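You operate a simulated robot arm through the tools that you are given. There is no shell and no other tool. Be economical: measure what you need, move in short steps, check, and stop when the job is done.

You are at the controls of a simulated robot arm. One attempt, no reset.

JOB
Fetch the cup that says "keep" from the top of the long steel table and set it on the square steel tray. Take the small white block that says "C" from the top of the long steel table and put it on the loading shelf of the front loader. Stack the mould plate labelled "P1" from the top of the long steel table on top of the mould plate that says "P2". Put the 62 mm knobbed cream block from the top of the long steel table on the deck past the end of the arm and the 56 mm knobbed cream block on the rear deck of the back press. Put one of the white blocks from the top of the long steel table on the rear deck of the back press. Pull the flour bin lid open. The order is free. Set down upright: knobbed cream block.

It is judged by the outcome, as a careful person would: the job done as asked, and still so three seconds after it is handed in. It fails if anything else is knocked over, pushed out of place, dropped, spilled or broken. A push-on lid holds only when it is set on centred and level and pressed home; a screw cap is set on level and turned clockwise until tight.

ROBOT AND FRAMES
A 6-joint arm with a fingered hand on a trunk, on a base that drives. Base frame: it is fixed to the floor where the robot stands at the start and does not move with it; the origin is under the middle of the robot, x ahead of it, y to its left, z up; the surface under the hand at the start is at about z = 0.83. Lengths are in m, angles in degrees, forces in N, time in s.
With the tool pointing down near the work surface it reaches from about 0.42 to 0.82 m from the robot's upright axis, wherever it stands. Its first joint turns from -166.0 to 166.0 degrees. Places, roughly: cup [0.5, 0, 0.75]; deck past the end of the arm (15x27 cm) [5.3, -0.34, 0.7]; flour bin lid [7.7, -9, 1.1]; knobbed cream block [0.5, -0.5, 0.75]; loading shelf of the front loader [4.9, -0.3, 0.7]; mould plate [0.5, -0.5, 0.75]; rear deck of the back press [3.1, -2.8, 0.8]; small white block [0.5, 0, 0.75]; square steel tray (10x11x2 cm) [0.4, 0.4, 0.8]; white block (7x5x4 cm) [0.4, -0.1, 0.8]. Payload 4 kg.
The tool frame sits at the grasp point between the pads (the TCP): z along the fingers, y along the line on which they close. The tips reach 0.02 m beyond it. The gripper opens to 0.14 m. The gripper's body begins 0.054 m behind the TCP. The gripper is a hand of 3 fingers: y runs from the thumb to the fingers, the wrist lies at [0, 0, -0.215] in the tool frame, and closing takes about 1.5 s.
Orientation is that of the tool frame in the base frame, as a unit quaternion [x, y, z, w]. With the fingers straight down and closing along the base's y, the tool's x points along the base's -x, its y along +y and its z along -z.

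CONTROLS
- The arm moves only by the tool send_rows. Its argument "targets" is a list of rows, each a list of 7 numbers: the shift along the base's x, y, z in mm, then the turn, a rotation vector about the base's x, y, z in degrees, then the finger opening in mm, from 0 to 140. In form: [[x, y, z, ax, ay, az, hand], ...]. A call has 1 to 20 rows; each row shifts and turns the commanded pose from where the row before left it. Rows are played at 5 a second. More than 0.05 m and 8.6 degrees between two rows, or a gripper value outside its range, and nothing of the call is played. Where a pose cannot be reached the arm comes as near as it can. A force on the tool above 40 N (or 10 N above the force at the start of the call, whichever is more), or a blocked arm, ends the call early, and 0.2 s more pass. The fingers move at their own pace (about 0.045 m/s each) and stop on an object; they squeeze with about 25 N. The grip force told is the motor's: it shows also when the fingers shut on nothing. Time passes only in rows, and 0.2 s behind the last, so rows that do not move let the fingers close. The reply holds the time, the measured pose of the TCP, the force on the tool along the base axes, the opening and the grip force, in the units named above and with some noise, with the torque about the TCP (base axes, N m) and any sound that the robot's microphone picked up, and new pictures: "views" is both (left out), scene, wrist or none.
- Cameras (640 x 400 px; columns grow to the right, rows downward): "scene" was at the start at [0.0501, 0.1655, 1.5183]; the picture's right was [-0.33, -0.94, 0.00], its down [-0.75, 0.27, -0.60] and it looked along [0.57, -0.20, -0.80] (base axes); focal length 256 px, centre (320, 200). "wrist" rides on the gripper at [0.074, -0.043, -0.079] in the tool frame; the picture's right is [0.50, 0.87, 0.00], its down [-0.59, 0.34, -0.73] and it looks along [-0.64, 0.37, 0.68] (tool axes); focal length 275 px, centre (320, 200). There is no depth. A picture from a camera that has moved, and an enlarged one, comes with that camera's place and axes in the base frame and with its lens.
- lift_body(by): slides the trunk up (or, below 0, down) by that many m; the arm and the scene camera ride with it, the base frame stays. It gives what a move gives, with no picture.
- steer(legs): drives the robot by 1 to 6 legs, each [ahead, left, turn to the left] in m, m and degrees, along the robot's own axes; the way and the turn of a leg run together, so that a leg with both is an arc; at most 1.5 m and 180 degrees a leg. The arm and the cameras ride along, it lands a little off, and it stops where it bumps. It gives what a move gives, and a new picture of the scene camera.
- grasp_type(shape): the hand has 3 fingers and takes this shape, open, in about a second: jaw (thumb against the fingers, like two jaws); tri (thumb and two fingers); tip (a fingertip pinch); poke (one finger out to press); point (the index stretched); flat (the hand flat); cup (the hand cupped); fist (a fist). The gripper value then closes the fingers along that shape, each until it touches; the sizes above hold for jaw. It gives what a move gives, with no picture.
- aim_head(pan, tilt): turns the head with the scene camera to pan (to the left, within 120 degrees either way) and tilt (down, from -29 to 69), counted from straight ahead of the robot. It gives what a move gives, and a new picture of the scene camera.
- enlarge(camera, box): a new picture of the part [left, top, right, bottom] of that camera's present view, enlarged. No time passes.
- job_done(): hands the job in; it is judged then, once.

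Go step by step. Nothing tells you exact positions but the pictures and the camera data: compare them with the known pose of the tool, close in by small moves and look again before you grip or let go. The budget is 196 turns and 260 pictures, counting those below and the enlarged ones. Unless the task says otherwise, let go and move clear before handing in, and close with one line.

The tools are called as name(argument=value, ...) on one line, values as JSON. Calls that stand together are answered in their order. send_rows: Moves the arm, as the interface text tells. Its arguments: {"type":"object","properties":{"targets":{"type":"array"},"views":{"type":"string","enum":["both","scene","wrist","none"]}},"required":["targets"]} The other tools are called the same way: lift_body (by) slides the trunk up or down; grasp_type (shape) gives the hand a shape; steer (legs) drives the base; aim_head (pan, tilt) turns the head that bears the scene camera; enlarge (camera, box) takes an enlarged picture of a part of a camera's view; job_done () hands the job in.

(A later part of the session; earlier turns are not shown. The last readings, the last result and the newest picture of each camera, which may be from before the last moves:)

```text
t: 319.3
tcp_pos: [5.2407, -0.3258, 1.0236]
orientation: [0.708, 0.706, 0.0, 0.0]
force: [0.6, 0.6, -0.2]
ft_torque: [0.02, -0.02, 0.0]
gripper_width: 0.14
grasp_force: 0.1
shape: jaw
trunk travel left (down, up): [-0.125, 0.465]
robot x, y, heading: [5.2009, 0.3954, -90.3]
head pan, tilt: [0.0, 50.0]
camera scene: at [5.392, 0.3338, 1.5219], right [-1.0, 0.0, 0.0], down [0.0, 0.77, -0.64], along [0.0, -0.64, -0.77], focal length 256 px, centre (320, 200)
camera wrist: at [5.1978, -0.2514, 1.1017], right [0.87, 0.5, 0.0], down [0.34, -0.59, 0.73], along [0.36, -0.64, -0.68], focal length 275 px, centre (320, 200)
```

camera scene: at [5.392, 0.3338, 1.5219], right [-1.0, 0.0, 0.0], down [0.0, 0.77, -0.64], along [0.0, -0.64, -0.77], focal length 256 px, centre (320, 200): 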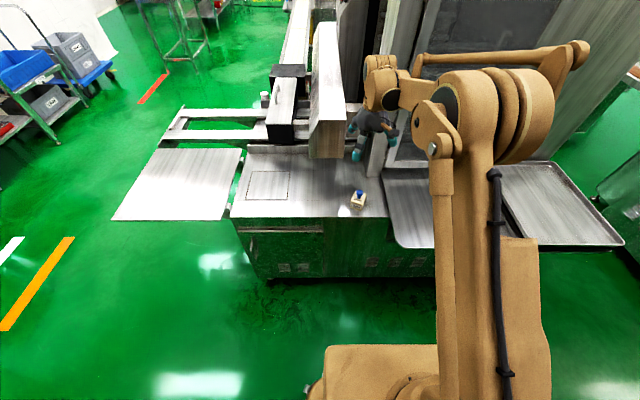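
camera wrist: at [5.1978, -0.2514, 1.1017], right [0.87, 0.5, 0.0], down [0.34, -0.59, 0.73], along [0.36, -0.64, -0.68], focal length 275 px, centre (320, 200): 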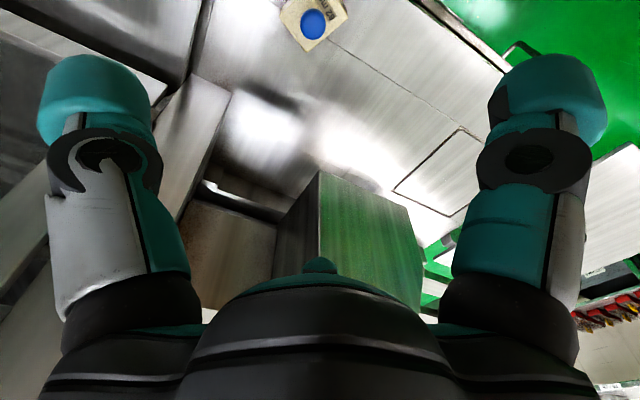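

The 62 mm block stands on the deck. Retract, turn west and return to the table.

send_rows(targets=[[-34, 24, 10, 0, 0, 0, 140], [-34, 24, 10, 0, 0, 0, 140], [-34, 24, 10, 0, 0, 0, 140], [-34, 24, 10, 0, 0, 0, 140], [-34, 24, 10, 0, 0, 0, 140], [-34, 24, 10, 0, 0, 0, 140], [-34, 24, 10, 0, 0, 0, 140], [-34, 24, 10, 0, 0, 0, 140], [-34, 24, 10, 0, 0, 0, 140]], views="none")

steer(legs=[[0, 0.0, -89.8], [1.3, -0.18, 0]])

```text
t: 321.3
tcp_pos: [4.9316, -0.11, 1.1131]
orientation: [0.708, 0.706, -0.002, 0.0]
force: [-0.7, -0.2, -0.2]
ft_torque: [0.01, 0.05, 0.0]
gripper_width: 0.1399
grasp_force: 0.0
shape: jaw
trunk travel left (down, up): [-0.125, 0.465]
robot x, y, heading: [5.2021, 0.3926, -89.8]
head pan, tilt: [0.0, 50.0]
```

```text
t: 331.7
tcp_pos: [3.4077, 0.8591, 1.1122]
orientation: [1.0, -0.004, 0.001, -0.001]
force: [-0.8, -0.2, 0.3]
ft_torque: [-0.02, 0.0, 0.01]
gripper_width: 0.1398
grasp_force: 0.1
shape: jaw
trunk travel left (down, up): [-0.125, 0.465]
robot x, y, heading: [3.9048, 0.5871, 179.4]
head pan, tilt: [0.0, 50.0]
camera scene: at [3.8495, 0.3982, 1.522], right [0.01, 1.0, 0.0], down [0.77, -0.01, -0.64], along [-0.64, 0.01, -0.77], focal length 256 px, centre (320, 200)
```

scene: 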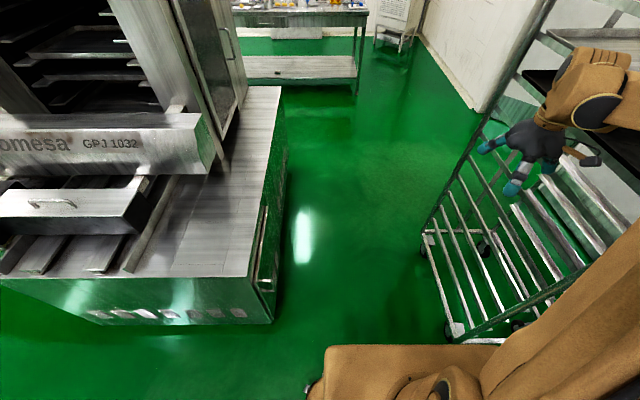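

Continue to the table front along the known route.

steer(legs=[[1.48, 0.03, 0.6], [0.97, 0, 0], [0, 1.5, 0], [0, 0.62, 0], [1.47, 0, 0], [0, 0, 180]])

aim_head(pan=-19.5, tilt=52.8)

steer(legs=[[0, 1.4, 0]])

```text
t: 368.0
tcp_pos: [0.4225, -1.8149, 1.1128]
orientation: [0.036, 0.999, -0.001, 0.001]
force: [1.1, 0.9, 0.5]
ft_torque: [0.03, 0.01, 0.0]
gripper_width: 0.1401
grasp_force: 0.0
shape: jaw
trunk travel left (down, up): [-0.125, 0.465]
robot x, y, heading: [-0.0601, -1.5128, -4.3]
head pan, tilt: [0.0, 50.0]
camera scene: at [0.0121, -1.3263, 1.522], right [-0.07, -1.0, 0.0], down [-0.76, 0.06, -0.64], along [0.64, -0.05, -0.77], focal length 256 px, centre (320, 200)
```

scene: 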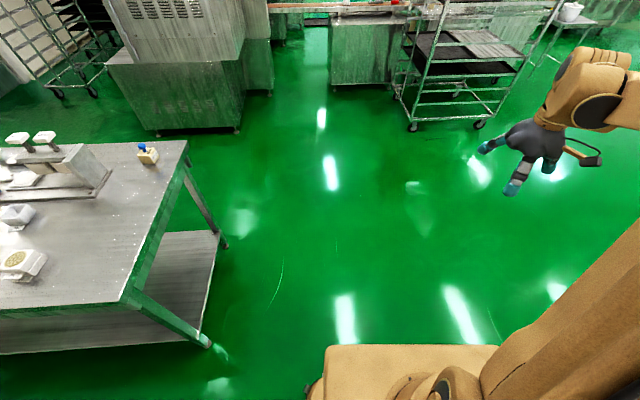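

```text
t: 368.8
tcp_pos: [0.4232, -1.814, 1.1126]
orientation: [0.037, 0.999, -0.001, 0.001]
force: [-0.4, -0.4, 0.3]
ft_torque: [-0.02, 0.02, 0.0]
gripper_width: 0.1398
grasp_force: 0.1
shape: jaw
trunk travel left (down, up): [-0.125, 0.465]
robot x, y, heading: [-0.0569, -1.5071, -4.1]
head pan, tilt: [-19.5, 52.8]
camera scene: at [0.0034, -1.3505, 1.5183], right [-0.4, -0.92, 0.0], down [-0.73, 0.32, -0.6], along [0.55, -0.24, -0.8], focal length 256 px, centre (320, 200)
```

scene: 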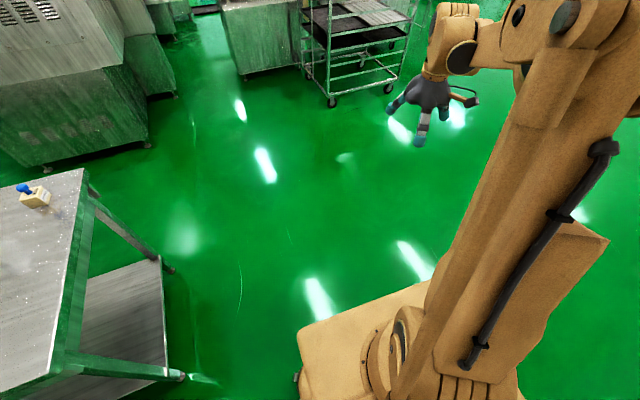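

```text
t: 375.8
tcp_pos: [0.5196, -0.4106, 1.1126]
orientation: [0.028, 1.0, -0.002, 0.002]
force: [0.0, 1.2, 0.2]
ft_torque: [-0.03, -0.01, 0.01]
gripper_width: 0.1397
grasp_force: 0.1
shape: jaw
trunk travel left (down, up): [-0.125, 0.465]
robot x, y, heading: [0.0304, -0.1185, -3.3]
head pan, tilt: [-19.5, 52.8]
camera scene: at [0.0902, 0.0459, 1.5183], right [-0.39, -0.92, 0.0], down [-0.74, 0.31, -0.6], along [0.56, -0.23, -0.8], focal length 256 px, centre (320, 200)
```

scene: 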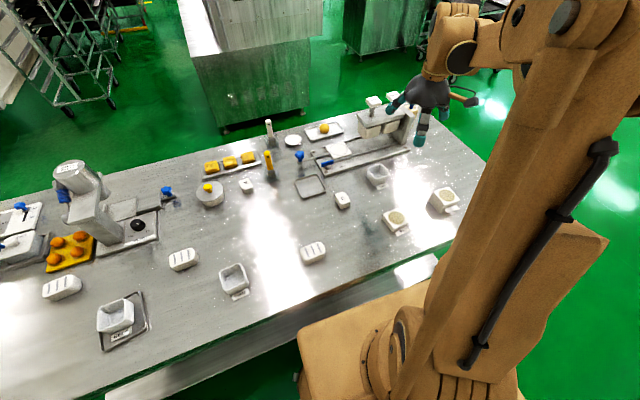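

Now the C block, near (0.527, -0.218). Move above it and look.

send_rows(targets=[[2, 40, -20, 0, 0, 0, 140], [2, 40, -25, 0, 0, 0, 140], [2, 40, -25, 0, 0, 0, 140], [1, 40, -25, 0, 0, 0, 140], [0, 32, -30, 0, 0, 0, 140], [0, 0, -40, 0, 0, 0, 120], [0, 0, 0, 0, 0, 0, 120]], views="wrist")

enlarge(camera="scene", box=[290, 150, 410, 270])

```text
t: 377.4
tcp_pos: [0.5279, -0.2182, 0.9479]
orientation: [0.028, 1.0, 0.0, 0.001]
force: [0.3, 0.7, -0.7]
ft_torque: [-0.01, -0.01, 0.03]
gripper_width: 0.1204
grasp_force: 0.1
shape: jaw
trunk travel left (down, up): [-0.125, 0.465]
robot x, y, heading: [0.0323, -0.1132, -3.0]
head pan, tilt: [-19.5, 52.8]
camera wrist: at [0.4499, -0.2556, 1.0264], right [-0.45, 0.89, 0.0], down [0.6, 0.31, 0.73], along [0.66, 0.33, -0.68], focal length 275 px, centre (320, 200)
```

wrist: 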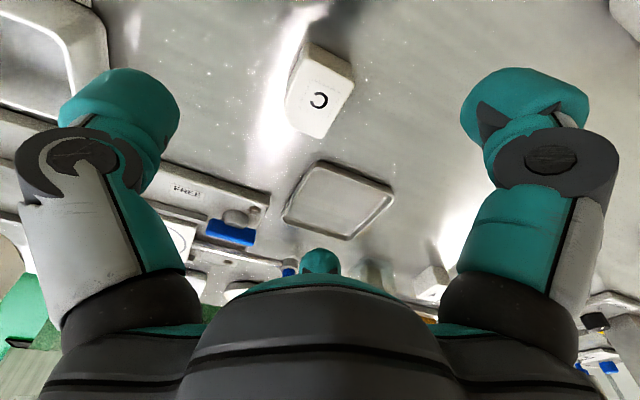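

```text
3.33 times, centred on (350, 210) of scene
camera zoom: at [0.09, 0.0459, 1.5183], right [-0.39, -0.92, 0.0], down [-0.74, 0.31, -0.6], along [0.56, -0.23, -0.8], focal length 852 px, centre (220, 167)
```

zoom: 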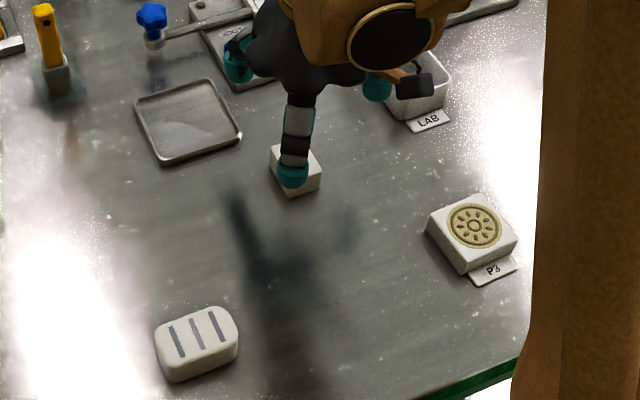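

C is centred under the hand. Lower to 0.857 and close.

send_rows(targets=[[0, -1, -40, 0, 0, 0, 110], [0, 0, -30, 0, 0, 0, 110], [0, 0, -20, 0, 0, 0, 100], [0, 0, 0, 0, 0, 0, 70], [0, 0, 0, 0, 0, 0, 50], [0, 0, 0, 0, 0, 0, 30], [0, 0, 0, 0, 0, 0, 20], [0, 0, 0, 0, 0, 0, 15], [0, 0, 0, 0, 0, 0, 15], [0, 0, 0, 0, 0, 0, 15]], views="wrist")

```text
t: 379.6
tcp_pos: [0.5263, -0.2191, 0.8569]
orientation: [0.028, 1.0, -0.001, 0.001]
force: [-0.3, -0.2, 1.6]
ft_torque: [-0.05, 0.07, 0.0]
gripper_width: 0.0411
grasp_force: 25.1
shape: jaw
trunk travel left (down, up): [-0.125, 0.465]
robot x, y, heading: [0.0335, -0.1172, -3.0]
head pan, tilt: [-19.5, 52.8]
camera wrist: at [0.4486, -0.2574, 0.9352], right [-0.45, 0.89, 0.0], down [0.6, 0.31, 0.73], along [0.66, 0.33, -0.68], focal length 275 px, centre (320, 200)
```

wrist: 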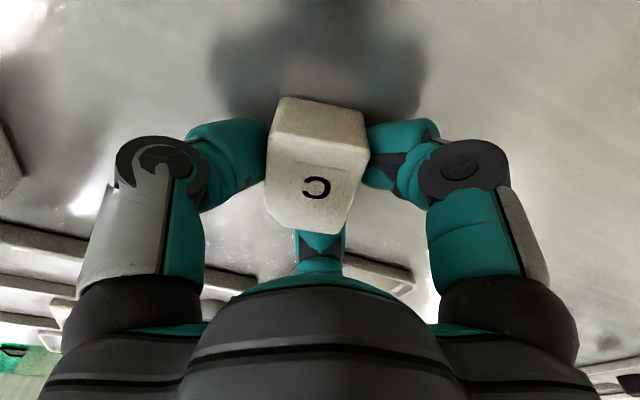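

Gripped (41 mm). Lift and check.

send_rows(targets=[[0, 0, 20, 0, 0, 0, 15], [0, 0, 40, 0, 0, 0, 15], [0, -5, 45, 0, 0, 0, 15], [0, -30, 35, 0, 0, 0, 15], [0, -30, 35, 0, 0, 0, 15], [0, -40, 25, 0, 0, 0, 15], [0, -40, 10, 0, 0, 0, 15], [0, 0, 0, 0, 0, 0, 15]])

```text
t: 381.4
tcp_pos: [0.5248, -0.366, 1.0683]
orientation: [0.028, 1.0, -0.001, 0.002]
force: [0.1, 0.3, -0.8]
ft_torque: [-0.01, -0.01, 0.03]
gripper_width: 0.0409
grasp_force: 24.5
shape: jaw
trunk travel left (down, up): [-0.125, 0.465]
robot x, y, heading: [0.0303, -0.1185, -3.1]
head pan, tilt: [-19.5, 52.8]
camera scene: at [0.0902, 0.0459, 1.5183], right [-0.39, -0.92, 0.0], down [-0.74, 0.31, -0.6], along [0.56, -0.23, -0.8], focal length 256 px, centre (320, 200)
camera wrist: at [0.4472, -0.4028, 1.1458], right [-0.45, 0.89, 0.0], down [0.6, 0.31, 0.73], along [0.66, 0.33, -0.68], focal length 275 px, centre (320, 200)
```

scene: 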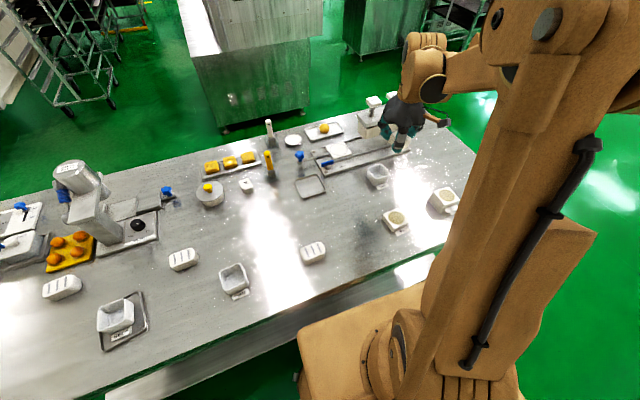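
wrist: 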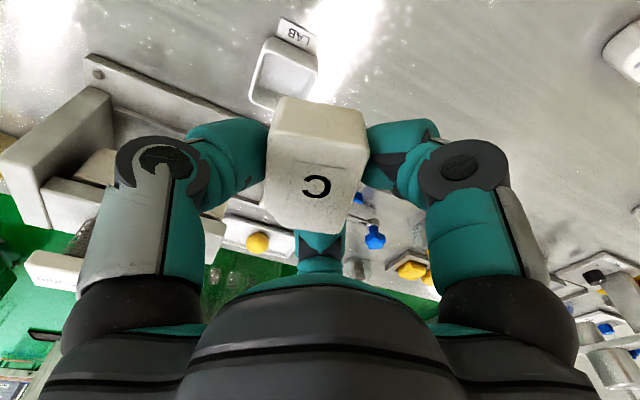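

Secure. Drive the same route to the loader.

steer(legs=[[-0.06, -1.4, 3.1], [1.42, 0, 0], [0, 1.5, 0], [0, 0.62, 0], [0.6, 0, 0]])

```text
t: 408.3
tcp_pos: [2.56, 0.2126, 1.0671]
orientation: [0.035, 0.999, -0.001, -0.001]
force: [0.0, 0.3, -0.8]
ft_torque: [-0.02, 0.0, 0.02]
gripper_width: 0.0408
grasp_force: 24.9
shape: jaw
trunk travel left (down, up): [-0.125, 0.465]
robot x, y, heading: [2.0703, 0.469, -3.8]
head pan, tilt: [-19.5, 52.8]
camera scene: at [2.1324, 0.6292, 1.5183], right [-0.4, -0.92, 0.0], down [-0.73, 0.32, -0.6], along [0.55, -0.24, -0.8], focal length 256 px, centre (320, 200)
```

scene: 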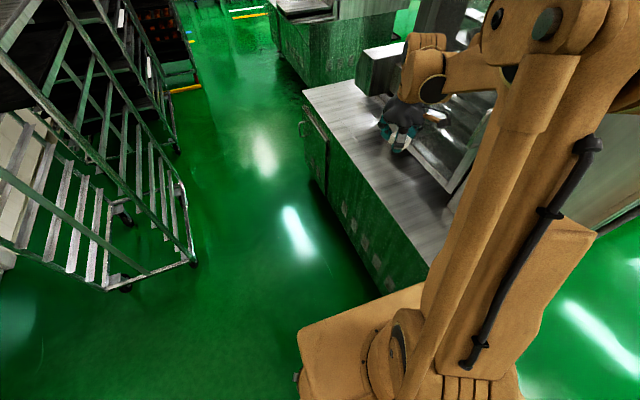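

I'm a bit close to the counter; shift left and correct the heading, then proceed.

steer(legs=[[0, 0.13, 3.8], [1.48, 0, 0], [1.1, -0.14, 0], [0, 0, -90]])

aim_head(pan=10, tilt=45)

```text
t: 425.5
tcp_pos: [4.4191, -0.0888, 1.0674]
orientation: [0.704, 0.71, -0.002, 0.0]
force: [-0.3, -0.6, -1.0]
ft_torque: [-0.01, 0.0, 0.03]
gripper_width: 0.0405
grasp_force: 25.1
shape: jaw
trunk travel left (down, up): [-0.125, 0.465]
robot x, y, heading: [4.6355, 0.4234, -89.3]
head pan, tilt: [-19.5, 52.8]
camera scene: at [4.8009, 0.3721, 1.5183], right [-0.95, 0.33, 0.0], down [0.26, 0.75, -0.6], along [-0.2, -0.57, -0.8], focal length 256 px, centre (320, 200)
```

scene: 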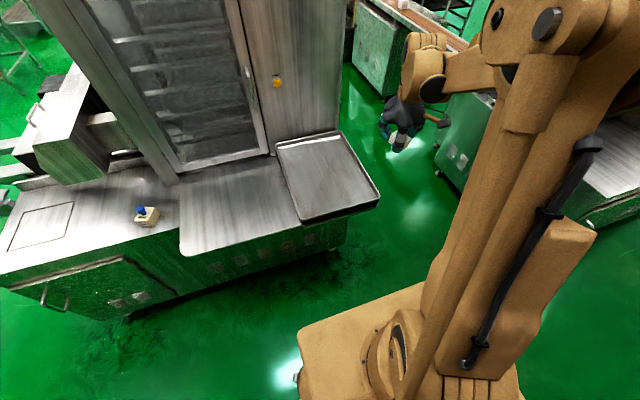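

```text
t: 426.5
tcp_pos: [4.4191, -0.0879, 1.0678]
orientation: [0.705, 0.709, -0.001, 0.0]
force: [-1.0, -0.4, -0.6]
ft_torque: [0.03, 0.0, 0.0]
gripper_width: 0.0405
grasp_force: 25.1
shape: jaw
trunk travel left (down, up): [-0.125, 0.465]
robot x, y, heading: [4.6383, 0.4207, -89.4]
head pan, tilt: [10.0, 45.0]
camera scene: at [4.8399, 0.3623, 1.5289], right [-0.98, -0.18, 0.0], down [-0.13, 0.7, -0.71], along [0.13, -0.7, -0.71], focal length 256 px, centre (320, 200)
```

scene: 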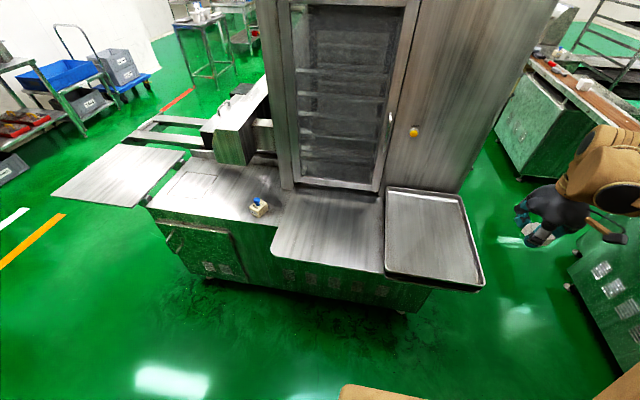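

The mid plate's centre is about (4.92, -0.28). Strafe left 0.2 m and bring C over it.

steer(legs=[[0, 0.2, 0]])

send_rows(targets=[[37, -24, 0, 0, 0, 0, 15], [37, -24, 0, 0, 0, 0, 15], [37, -24, 0, 0, 0, 0, 15], [37, -24, 0, 0, 0, 0, 15], [37, -24, 0, 0, 0, 0, 15], [37, -24, -10, 0, 0, 0, 15], [37, -24, -10, 0, 0, 0, 15], [37, -22, -10, 0, 0, 0, 15], [0, 0, -40, 0, 0, 0, 15], [0, 0, -40, 0, 0, 0, 15], [0, 0, -40, 0, 0, 0, 15], [0, 0, 0, 0, 0, 0, 15]])

```text
t: 428.1
tcp_pos: [4.621, -0.0859, 1.0674]
orientation: [0.704, 0.711, -0.001, 0.0]
force: [-0.3, -0.2, -0.2]
ft_torque: [0.03, 0.01, 0.01]
gripper_width: 0.0405
grasp_force: 25.3
shape: jaw
trunk travel left (down, up): [-0.125, 0.465]
robot x, y, heading: [4.8373, 0.4225, -89.4]
head pan, tilt: [10.0, 45.0]
camera scene: at [5.0421, 0.3644, 1.5288], right [-0.98, -0.18, 0.0], down [-0.13, 0.7, -0.71], along [0.13, -0.69, -0.71], focal length 256 px, centre (320, 200)
```

scene: 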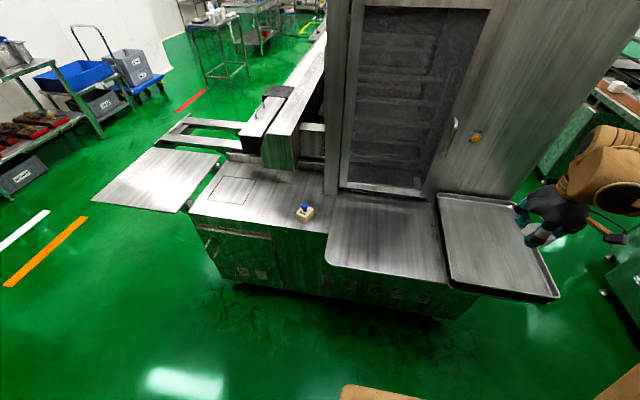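

```text
t: 430.7
tcp_pos: [4.9176, -0.2781, 0.9169]
orientation: [0.704, 0.71, -0.001, 0.0]
force: [0.0, 1.4, -1.2]
ft_torque: [-0.01, 0.0, 0.0]
gripper_width: 0.0403
grasp_force: 24.8
shape: jaw
trunk travel left (down, up): [-0.125, 0.465]
robot x, y, heading: [4.8394, 0.4222, -89.6]
head pan, tilt: [10.0, 45.0]
camera scene: at [5.0412, 0.3643, 1.5289], right [-0.98, -0.18, 0.0], down [-0.13, 0.7, -0.71], along [0.13, -0.69, -0.71], focal length 256 px, centre (320, 200)
camera wrist: at [4.8736, -0.203, 0.9947], right [0.86, 0.51, 0.0], down [0.35, -0.58, 0.73], along [0.37, -0.63, -0.68], focal length 275 px, centre (320, 200)
```

scene: 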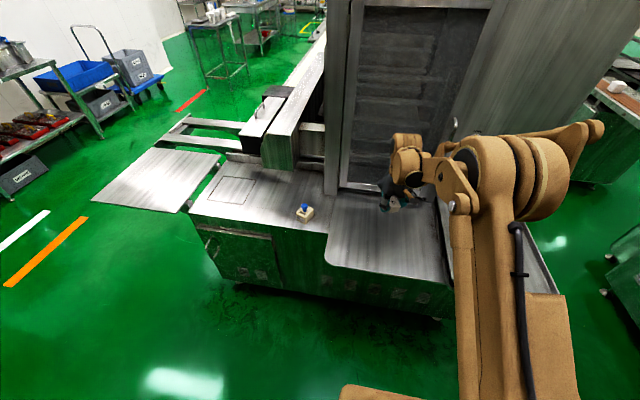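
wrist: 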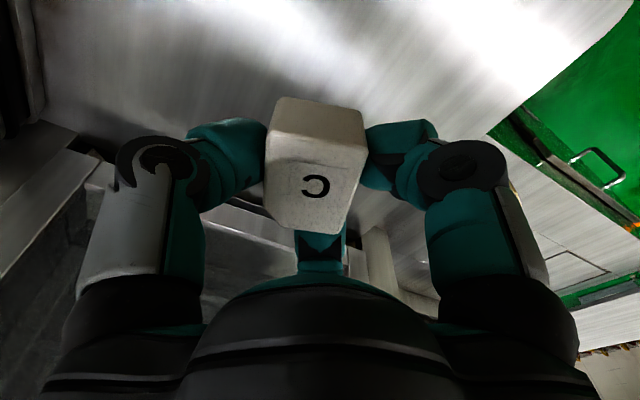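

Over the shelf plate. Lower.

send_rows(targets=[[0, 0, -40, 0, 0, 0, 15], [0, 0, -40, 0, 0, 0, 15], [0, 0, -30, 0, 0, 0, 15], [0, 0, -20, 0, 0, 0, 15], [0, 0, -12, 0, 0, 0, 15], [0, 0, 0, 0, 0, 0, 15]], views="wrist")

```text
t: 432.1
tcp_pos: [4.918, -0.2779, 0.773]
orientation: [0.704, 0.71, -0.001, 0.0]
force: [-0.1, -0.3, -0.8]
ft_torque: [0.0, 0.02, 0.0]
gripper_width: 0.0408
grasp_force: 24.6
shape: jaw
trunk travel left (down, up): [-0.125, 0.465]
robot x, y, heading: [4.8381, 0.4236, -89.6]
head pan, tilt: [10.0, 45.0]
camera wrist: at [4.8729, -0.2031, 0.8518], right [0.86, 0.51, 0.0], down [0.35, -0.58, 0.73], along [0.37, -0.63, -0.68], focal length 275 px, centre (320, 200)
```

wrist: 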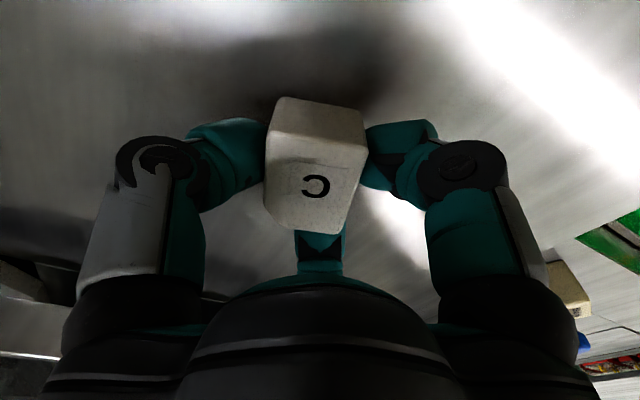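

send_rows(targets=[[0, 0, -5, 0, 0, 0, 15], [0, 0, -4, 0, 0, 0, 15], [0, 0, -4, 0, 0, 0, 15], [0, 0, -4, 0, 0, 0, 15], [0, 0, -4, 0, 0, 0, 15], [0, 0, -3, 0, 0, 0, 15], [0, 0, 0, 0, 0, 0, 15]], views="wrist")

```text
t: 433.2
tcp_pos: [4.9168, -0.2762, 0.7592]
orientation: [0.704, 0.71, -0.002, 0.001]
force: [0.3, -1.8, 28.3]
ft_torque: [0.31, 0.42, 0.0]
gripper_width: 0.0426
grasp_force: 25.2
shape: jaw
trunk travel left (down, up): [-0.125, 0.465]
robot x, y, heading: [4.8385, 0.4248, -89.3]
head pan, tilt: [10.0, 45.0]
stopped in row 5: the force on the tool passed its limit at 46 N (the readings are from after the stop); the commanded pose is now the measured one
camera wrist: at [4.8724, -0.2008, 0.8371], right [0.86, 0.51, 0.0], down [0.35, -0.58, 0.74], along [0.37, -0.64, -0.68], focal length 275 px, centre (320, 200)
```

wrist: 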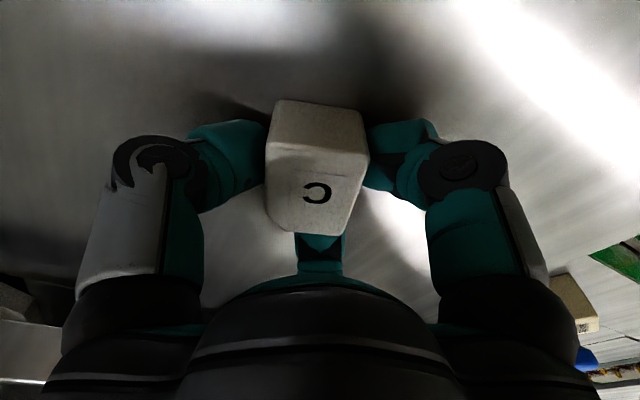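

On the shelf. Ease, release and rise.

send_rows(targets=[[0, 0, 1.5, 0, 0, 0, 40], [0, 0, 0, 0, 0, 0, 55], [0, 0, 0, 0, 0, 0, 70], [0, 0, 0, 0, 0, 0, 80], [0, 0, 0, 0, 0, 0, 80], [0, 0, 25, 0, 0, 0, 80], [0, 0, 40, 0, 0, 0, 90], [0, 0, 45, 0, 0, 0, 110], [0, 0, 45, 0, 0, 0, 120], [0, 0, 45, 0, 0, 0, 130], [0, 0, 45, 0, 0, 0, 140], [0, 0, 30, 0, 0, 0, 140], [0, 0, 0, 0, 0, 0, 140]])

```text
t: 436.0
tcp_pos: [4.9167, -0.2778, 1.0312]
orientation: [0.704, 0.71, -0.002, 0.001]
force: [0.1, -0.6, 0.4]
ft_torque: [0.01, 0.01, -0.02]
gripper_width: 0.14
grasp_force: 0.2
shape: jaw
trunk travel left (down, up): [-0.125, 0.465]
robot x, y, heading: [4.8387, 0.4228, -89.7]
head pan, tilt: [10.0, 45.0]
camera scene: at [5.0413, 0.3641, 1.5288], right [-0.98, -0.18, 0.0], down [-0.13, 0.7, -0.71], along [0.13, -0.69, -0.71], focal length 256 px, centre (320, 200)
camera wrist: at [4.8719, -0.2043, 1.1098], right [0.86, 0.51, 0.0], down [0.35, -0.58, 0.74], along [0.37, -0.63, -0.68], focal length 275 px, centre (320, 200)
```

scene: 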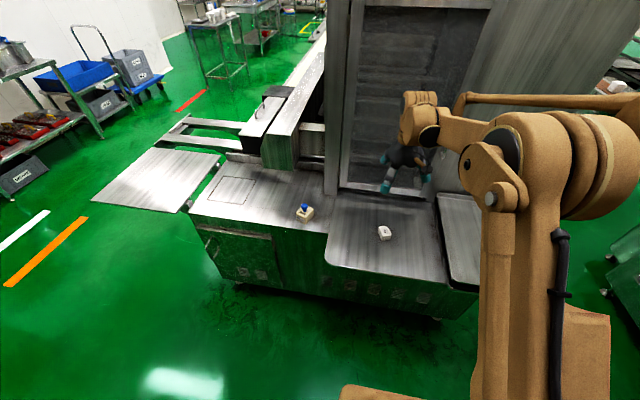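
wrist: 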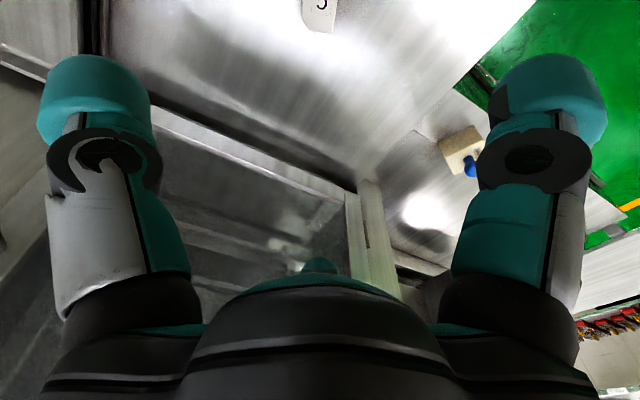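

C is placed. Retract and return for the white block.

send_rows(targets=[[-37, 24, 10, 0, 0, 0, 140], [-37, 24, 10, 0, 0, 0, 140], [-37, 24, 10, 0, 0, 0, 140], [-37, 24, 10, 0, 0, 0, 140], [-37, 24, 10, 0, 0, 0, 140], [-37, 24, 10, 0, 0, 0, 140], [-37, 24, 10, 0, 0, 0, 140], [-37, 22, 10, 0, 0, 0, 140]], views="none")

steer(legs=[[0, 0, -90.3], [0.93, -0.15, 0], [1.48, 0, 0], [0.97, 0, 0]])

```text
t: 437.8
tcp_pos: [4.6198, -0.0879, 1.1122]
orientation: [0.704, 0.711, -0.001, 0.001]
force: [0.0, -1.0, 0.3]
ft_torque: [-0.01, -0.04, 0.02]
gripper_width: 0.1398
grasp_force: 0.0
shape: jaw
trunk travel left (down, up): [-0.125, 0.465]
robot x, y, heading: [4.8368, 0.4194, -89.3]
head pan, tilt: [10.0, 45.0]
```

```text
t: 458.1
tcp_pos: [0.9762, 0.7852, 1.1136]
orientation: [1.0, 0.004, -0.001, -0.001]
force: [0.0, 0.3, -0.8]
ft_torque: [-0.03, 0.01, 0.04]
gripper_width: 0.14
grasp_force: 0.1
shape: jaw
trunk travel left (down, up): [-0.125, 0.465]
robot x, y, heading: [1.4837, 0.5671, -179.5]
head pan, tilt: [10.0, 45.0]
camera scene: at [1.4282, 0.364, 1.5289], right [-0.18, 0.98, 0.0], down [0.7, 0.13, -0.71], along [-0.69, -0.13, -0.71], focal length 256 px, centre (320, 200)
```

scene: 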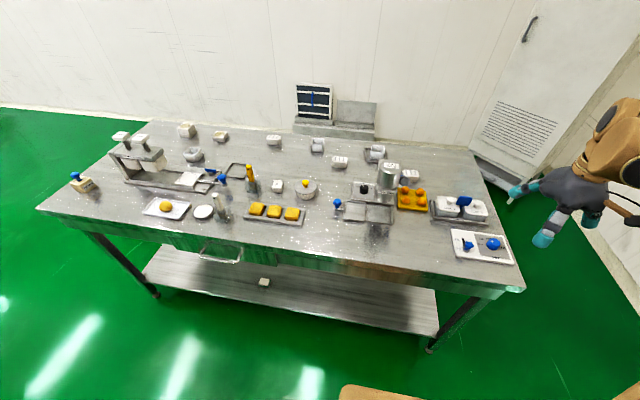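

Continue round to the front of the table.

steer(legs=[[0, 1.5, -0.5], [0, 0.57, 0], [1.48, 0, 0], [0, 0, 180], [0, 1.48, 0], [-0.03, 0.2, 0]])

aim_head(pan=-19.5, tilt=52.8)

enlarge(camera="scene", box=[290, 160, 450, 280])

```text
t: 490.7
tcp_pos: [0.5214, -0.0182, 1.1133]
orientation: [-0.013, 1.0, -0.002, 0.001]
force: [-0.2, -0.3, 1.0]
ft_torque: [0.0, 0.05, 0.02]
gripper_width: 0.1401
grasp_force: 0.1
shape: jaw
trunk travel left (down, up): [-0.125, 0.465]
robot x, y, heading: [0.0091, 0.187, 1.6]
head pan, tilt: [10.0, 45.0]
camera scene: at [0.0608, 0.3969, 1.5288], right [0.2, -0.98, 0.0], down [-0.69, -0.14, -0.71], along [0.69, 0.14, -0.71], focal length 256 px, centre (320, 200)
```

scene: 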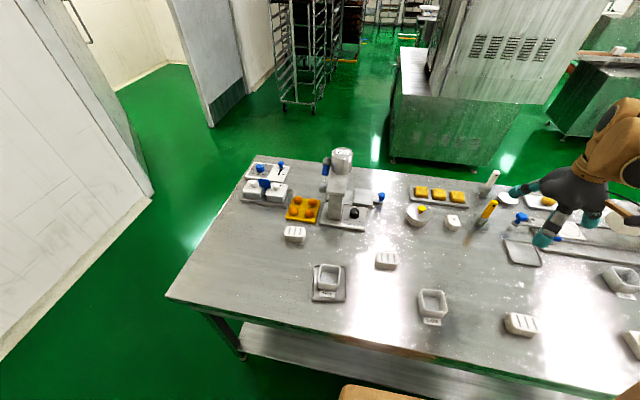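

```text
t: 491.6
tcp_pos: [0.5194, -0.0176, 1.1128]
orientation: [-0.013, 1.0, -0.001, 0.001]
force: [-0.1, 0.8, 0.5]
ft_torque: [-0.02, 0.03, 0.01]
gripper_width: 0.1395
grasp_force: 0.1
shape: jaw
trunk travel left (down, up): [-0.125, 0.465]
robot x, y, heading: [0.0097, 0.1877, 1.4]
head pan, tilt: [-19.5, 52.8]
camera scene: at [0.0521, 0.3567, 1.5183], right [-0.31, -0.95, 0.0], down [-0.76, 0.25, -0.6], along [0.58, -0.19, -0.8], focal length 256 px, centre (320, 200)
```

scene: 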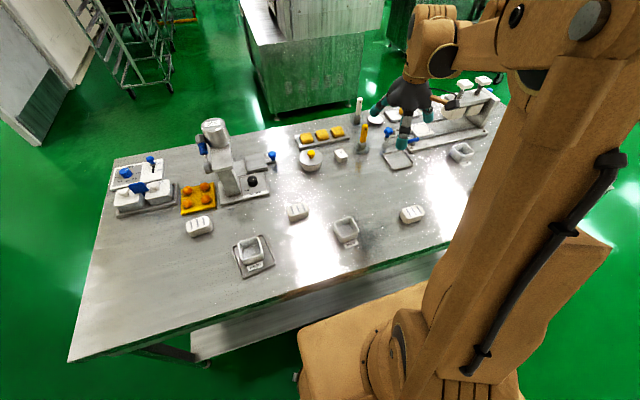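

```text
3.33 times, centred on (370, 220) of scene
camera zoom: at [0.0521, 0.3567, 1.5183], right [-0.31, -0.95, 0.0], down [-0.76, 0.25, -0.6], along [0.58, -0.19, -0.8], focal length 852 px, centre (153, 133)
```

zoom: 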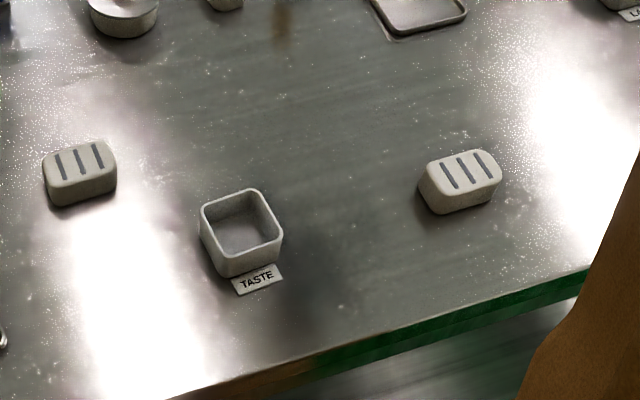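

The white block is at about (0.395, -0.059), long side along y. Move above it and check.

send_rows(targets=[[-31, -12, -25, 0, 0, 0, 140], [-31, -12, -25, 0, 0, 0, 140], [-31, -12, -25, 0, 0, 0, 130], [-31, -11, -30, 0, 0, 0, 120], [0, 0, -40, 0, 0, 0, 120], [0, 0, -18, 0, 0, 0, 120], [0, 0, 0, 0, 0, 0, 120]], views="wrist")

```text
t: 493.2
tcp_pos: [0.3957, -0.067, 0.9487]
orientation: [-0.013, 1.0, 0.0, 0.0]
force: [0.4, 0.1, 1.0]
ft_torque: [0.01, 0.01, -0.03]
gripper_width: 0.1204
grasp_force: 0.1
shape: jaw
trunk travel left (down, up): [-0.125, 0.465]
robot x, y, heading: [0.0046, 0.191, 1.5]
head pan, tilt: [-19.5, 52.8]
camera wrist: at [0.3231, -0.11, 1.0277], right [-0.52, 0.85, 0.0], down [0.58, 0.36, 0.74], along [0.63, 0.38, -0.68], focal length 275 px, centre (320, 200)
```

wrist: 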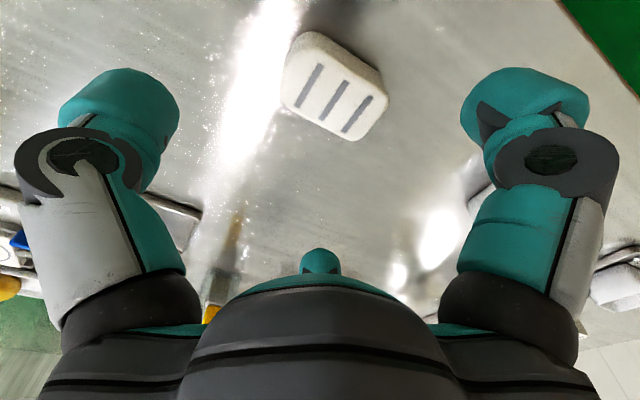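

Adjust 9 mm in -x, lower and grip.

send_rows(targets=[[-9, 0, -40, 0, 0, 0, 120], [0, 0, -30, 0, 0, 0, 120], [0, 0, 0, 0, 0, 0, 120]], views="wrist")

```text
t: 494.0
tcp_pos: [0.3887, -0.0639, 0.8807]
orientation: [-0.013, 1.0, 0.0, 0.001]
force: [-0.7, -0.4, -0.2]
ft_torque: [0.01, 0.01, -0.01]
gripper_width: 0.1203
grasp_force: 0.1
shape: jaw
trunk travel left (down, up): [-0.125, 0.465]
robot x, y, heading: [0.0073, 0.1917, 1.6]
head pan, tilt: [-19.5, 52.8]
camera wrist: at [0.3146, -0.1084, 0.9586], right [-0.52, 0.85, 0.0], down [0.58, 0.36, 0.74], along [0.63, 0.38, -0.68], focal length 275 px, centre (320, 200)
```

wrist: 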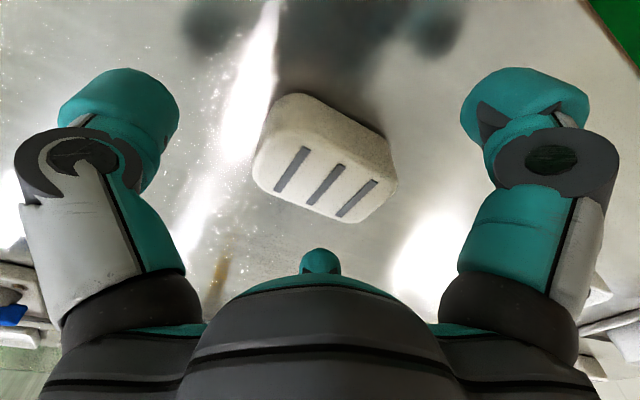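

send_rows(targets=[[0, -2, -23, 0, 0, 0, 120], [0, 0, 0, 0, 0, 0, 90], [0, 0, 0, 0, 0, 0, 70], [0, 0, 0, 0, 0, 0, 50], [0, 0, 0, 0, 0, 0, 40], [0, 0, 0, 0, 0, 0, 30], [0, 0, 0, 0, 0, 0, 30], [0, 0, 0, 0, 0, 0, 30], [0, 0, 0, 0, 0, 0, 30]], views="wrist")

```text
t: 496.0
tcp_pos: [0.3887, -0.0669, 0.8569]
orientation: [-0.013, 1.0, -0.001, 0.002]
force: [0.4, 0.5, -0.8]
ft_torque: [-0.02, 0.02, -0.01]
gripper_width: 0.0443
grasp_force: 24.9
shape: jaw
trunk travel left (down, up): [-0.125, 0.465]
robot x, y, heading: [0.0062, 0.1873, 1.8]
head pan, tilt: [-19.5, 52.8]
camera wrist: at [0.3145, -0.1106, 0.9352], right [-0.52, 0.85, 0.0], down [0.58, 0.36, 0.74], along [0.63, 0.38, -0.68], focal length 275 px, centre (320, 200)
```

wrist: 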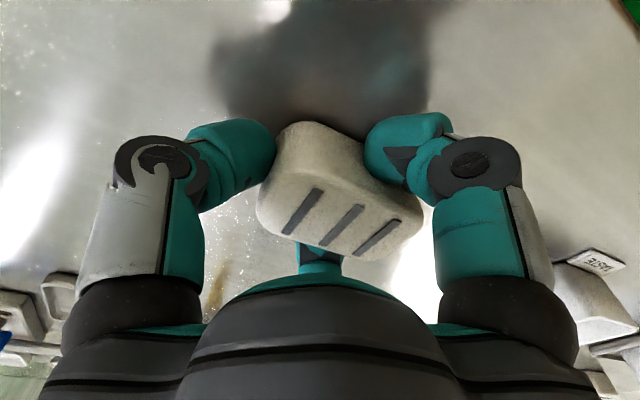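

Gripped. Lift and check.

send_rows(targets=[[0, 0, 15, 0, 0, 0, 20], [0, 0, 30, 0, 0, 0, 20], [5, 0, 45, 0, 0, 0, 20], [20, -5, 40, 0, 0, 0, 20], [30, -5, 35, 0, 0, 0, 20], [30, -5, 30, 0, 0, 0, 20], [30, -5, 15, 0, 0, 0, 20], [0, 0, 0, 0, 0, 0, 20]])

```text
t: 497.8
tcp_pos: [0.5027, -0.0878, 1.0662]
orientation: [-0.013, 1.0, -0.001, 0.001]
force: [-0.6, 0.3, -1.1]
ft_torque: [-0.02, 0.0, -0.01]
gripper_width: 0.0444
grasp_force: 25.1
shape: jaw
trunk travel left (down, up): [-0.125, 0.465]
robot x, y, heading: [0.0073, 0.1904, 1.5]
head pan, tilt: [-19.5, 52.8]
camera scene: at [0.0519, 0.3567, 1.5183], right [-0.31, -0.95, 0.0], down [-0.76, 0.25, -0.6], along [0.57, -0.19, -0.8], focal length 256 px, centre (320, 200)
camera wrist: at [0.4282, -0.1309, 1.1446], right [-0.52, 0.85, 0.0], down [0.58, 0.36, 0.74], along [0.63, 0.38, -0.68], focal length 275 px, centre (320, 200)
```

scene: 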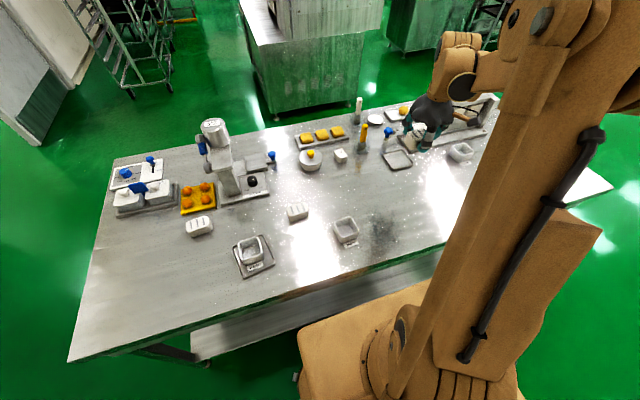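
wrist: 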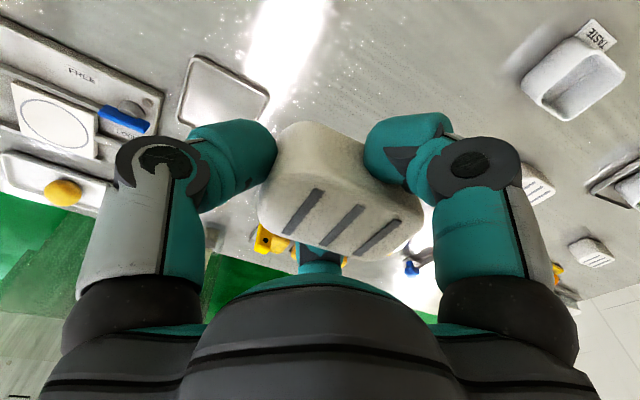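

Secure. Drive toward the back press.

steer(legs=[[-0.03, -1.45, -1.5], [0, -0.22, 0], [1.45, 0, 0], [0, 1.5, 0], [0, 0.6, 0], [0.5, 0, 0]])

```text
t: 525.6
tcp_pos: [2.4589, 0.3058, 1.0672]
orientation: [-0.002, 1.0, -0.001, 0.002]
force: [-0.1, -0.6, 0.1]
ft_torque: [0.0, 0.01, 0.01]
gripper_width: 0.0443
grasp_force: 25.0
shape: jaw
trunk travel left (down, up): [-0.125, 0.465]
robot x, y, heading: [1.9648, 0.5947, 0.1]
head pan, tilt: [-19.5, 52.8]
camera scene: at [2.0185, 0.7597, 1.5183], right [-0.33, -0.94, 0.0], down [-0.75, 0.26, -0.6], along [0.57, -0.2, -0.8], focal length 256 px, centre (320, 200)
```

scene: 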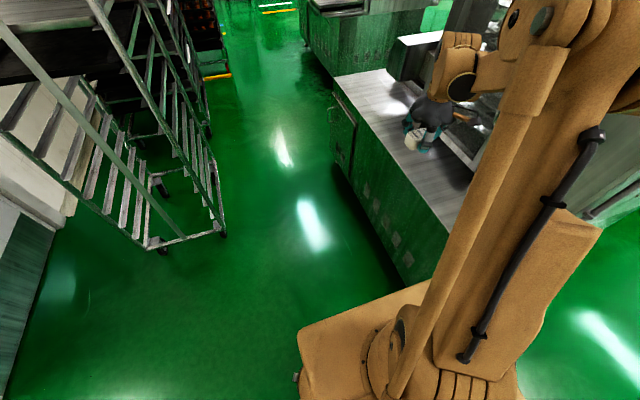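

steer(legs=[[1.49, 0, 0], [0.4, 0, 0], [0, 0, -90], [1.5, 0, 0], [1.2, 0, 0]])

```text
t: 551.6
tcp_pos: [3.5059, -2.5546, 1.0664]
orientation: [0.719, 0.695, 0.0, 0.0]
force: [0.4, -0.3, -0.7]
ft_torque: [-0.01, 0.05, 0.02]
gripper_width: 0.0442
grasp_force: 25.2
shape: jaw
trunk travel left (down, up): [-0.125, 0.465]
robot x, y, heading: [3.8151, -2.0785, -91.7]
head pan, tilt: [-19.5, 52.8]
camera scene: at [3.9748, -2.1328, 1.5183], right [-0.93, 0.36, 0.0], down [0.29, 0.74, -0.6], along [-0.22, -0.56, -0.8], focal length 256 px, centre (320, 200)
```

scene: 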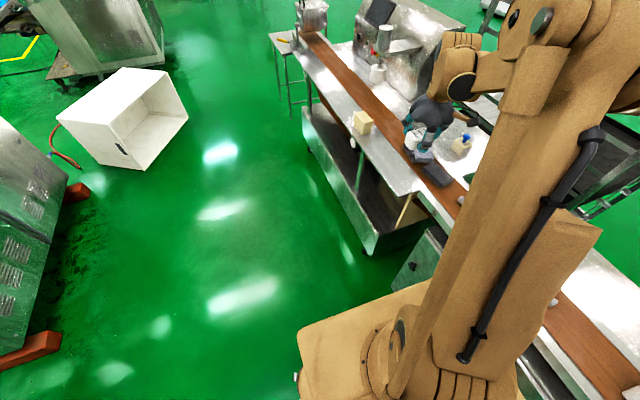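

steer(legs=[[0, 0.06, 0], [0.68, 0, 0], [0, 0, -88.3]])

aim_head(pan=5, tilt=45)

```text
t: 559.7
tcp_pos: [3.3636, -2.4646, 1.0657]
orientation: [1.0, 0.0, -0.002, -0.001]
force: [0.7, 0.8, -1.5]
ft_torque: [-0.01, 0.0, 0.0]
gripper_width: 0.0442
grasp_force: 24.9
shape: jaw
trunk travel left (down, up): [-0.125, 0.465]
robot x, y, heading: [3.8498, -2.7527, 180.1]
head pan, tilt: [-19.5, 52.8]
camera scene: at [3.8015, -2.9195, 1.5183], right [0.33, 0.94, 0.0], down [0.75, -0.27, -0.6], along [-0.57, 0.2, -0.8], focal length 256 px, centre (320, 200)
```

scene: 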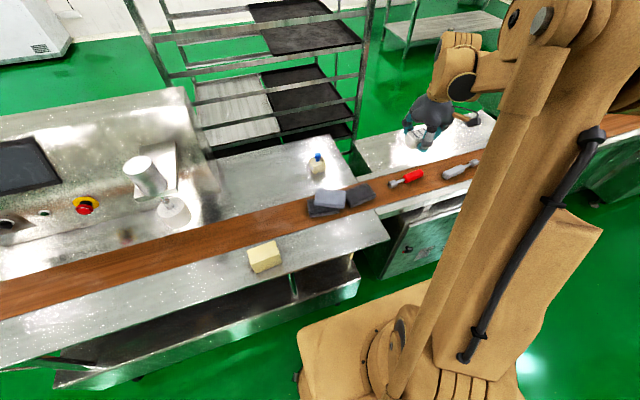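

```text
t: 560.6
tcp_pos: [3.3638, -2.4636, 1.0665]
orientation: [1.0, 0.0, -0.001, -0.001]
force: [-0.4, -0.3, -0.3]
ft_torque: [0.01, -0.02, -0.01]
gripper_width: 0.0443
grasp_force: 24.5
shape: jaw
trunk travel left (down, up): [-0.125, 0.465]
robot x, y, heading: [3.8531, -2.7564, 179.9]
head pan, tilt: [5.0, 45.0]
camera scene: at [3.7905, -2.9514, 1.5289], right [-0.09, 1.0, 0.0], down [0.7, 0.06, -0.71], along [-0.7, -0.06, -0.71], focal length 256 px, centre (320, 200)
```

scene: 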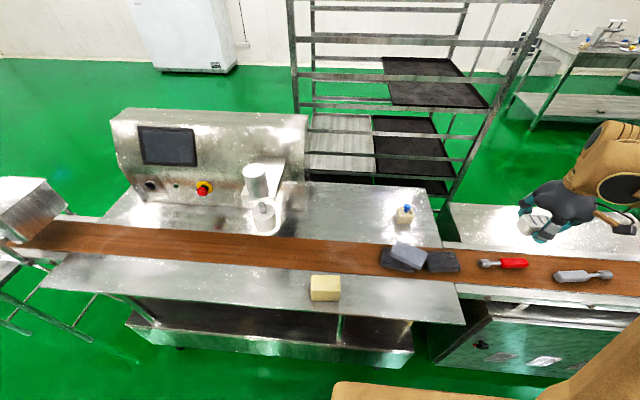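

Free area right of the press head: target (3.10, -2.86), clear of the 56 mm block. Move there.

send_rows(targets=[[-26, -40, 0, 0, 0, 0, 20], [-26, -40, 0, 0, 0, 0, 20], [-26, -40, 0, 0, 0, 0, 20], [-26, -40, 0, 0, 0, 0, 20], [-26, -40, 0, 0, 0, 0, 20], [-26, -40, 0, 0, 0, 0, 20], [-26, -40, 0, 0, 0, 0, 20], [-26, -40, 0, 0, 0, 0, 20], [-26, -40, 0, 0, 0, 0, 20], [-26, -38, 0, 0, 0, 0, 20], [0, 0, -40, 0, 0, 0, 20], [0, 0, -40, 0, 0, 0, 20], [0, 0, 0, 0, 0, 0, 20]])

```text
t: 563.4
tcp_pos: [3.1066, -2.8621, 0.9863]
orientation: [1.0, -0.001, -0.001, 0.0]
force: [-0.3, 0.4, -0.6]
ft_torque: [-0.01, 0.02, -0.03]
gripper_width: 0.0439
grasp_force: 25.2
shape: jaw
trunk travel left (down, up): [-0.125, 0.465]
robot x, y, heading: [3.8516, -2.75, 180.0]
head pan, tilt: [5.0, 45.0]
camera scene: at [3.7903, -2.9518, 1.5289], right [-0.09, 1.0, 0.0], down [0.7, 0.06, -0.71], along [-0.7, -0.06, -0.71], focal length 256 px, centre (320, 200)
camera wrist: at [3.179, -2.8182, 1.0642], right [0.5, -0.87, 0.0], down [-0.59, -0.34, 0.74], along [-0.64, -0.37, -0.68], focal length 275 px, centre (320, 200)
```

scene: 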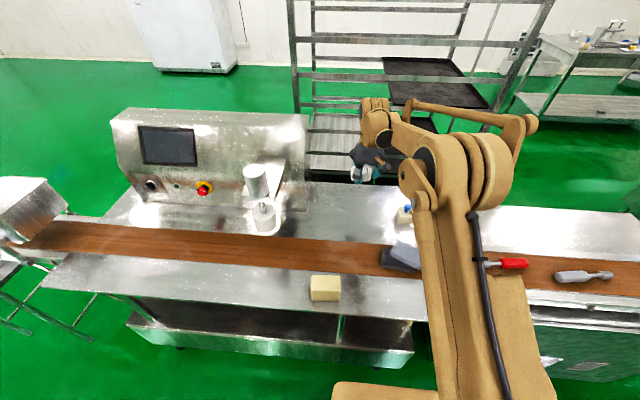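
wrist: 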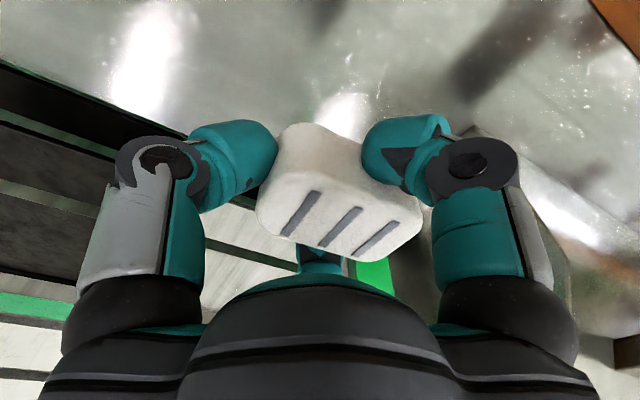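

Clear of the press head. Lower.

send_rows(targets=[[0, 0, -40, 0, 0, 0, 20], [0, 0, -40, 0, 0, 0, 20], [0, 0, -40, 0, 0, 0, 20], [0, 0, -30, 0, 0, 0, 20], [0, 0, -15, 0, 0, 0, 20], [0, 0, 0, 0, 0, 0, 20]], views="wrist")

```text
t: 564.8
tcp_pos: [3.1035, -2.8632, 0.8208]
orientation: [1.0, 0.001, -0.001, -0.001]
force: [0.0, -0.5, -0.4]
ft_torque: [0.02, 0.0, 0.0]
gripper_width: 0.0439
grasp_force: 25.0
shape: jaw
trunk travel left (down, up): [-0.125, 0.465]
robot x, y, heading: [3.8518, -2.7538, 180.0]
head pan, tilt: [5.0, 45.0]
camera wrist: at [3.1776, -2.8193, 0.8994], right [0.5, -0.87, 0.0], down [-0.59, -0.34, 0.74], along [-0.64, -0.37, -0.68], focal length 275 px, centre (320, 200)
```

wrist: 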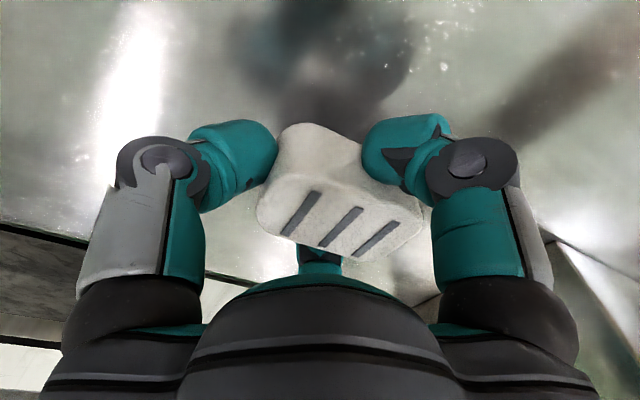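

send_rows(targets=[[0, 0, -5, 0, 0, 0, 20], [0, 0, -4, 0, 0, 0, 20], [0, 0, -3, 0, 0, 0, 20], [0, 0, -3, 0, 0, 0, 20], [0, 0, -2, 0, 0, 0, 20], [0, 0, -2, 0, 0, 0, 20], [0, 0, 0, 0, 0, 0, 20]], views="wrist")

```text
t: 566.4
tcp_pos: [3.1032, -2.8635, 0.8032]
orientation: [1.0, -0.002, -0.002, -0.001]
force: [-1.2, 0.8, 3.5]
ft_torque: [-0.04, 0.02, 0.01]
gripper_width: 0.044
grasp_force: 25.2
shape: jaw
trunk travel left (down, up): [-0.125, 0.465]
robot x, y, heading: [3.8542, -2.7563, 180.1]
head pan, tilt: [5.0, 45.0]
camera wrist: at [3.1774, -2.8192, 0.8808], right [0.5, -0.87, 0.0], down [-0.59, -0.34, 0.74], along [-0.64, -0.37, -0.68], focal length 275 px, centre (320, 200)
```

wrist: 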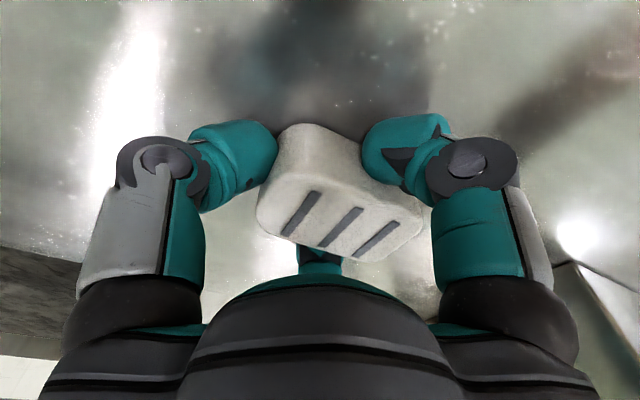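

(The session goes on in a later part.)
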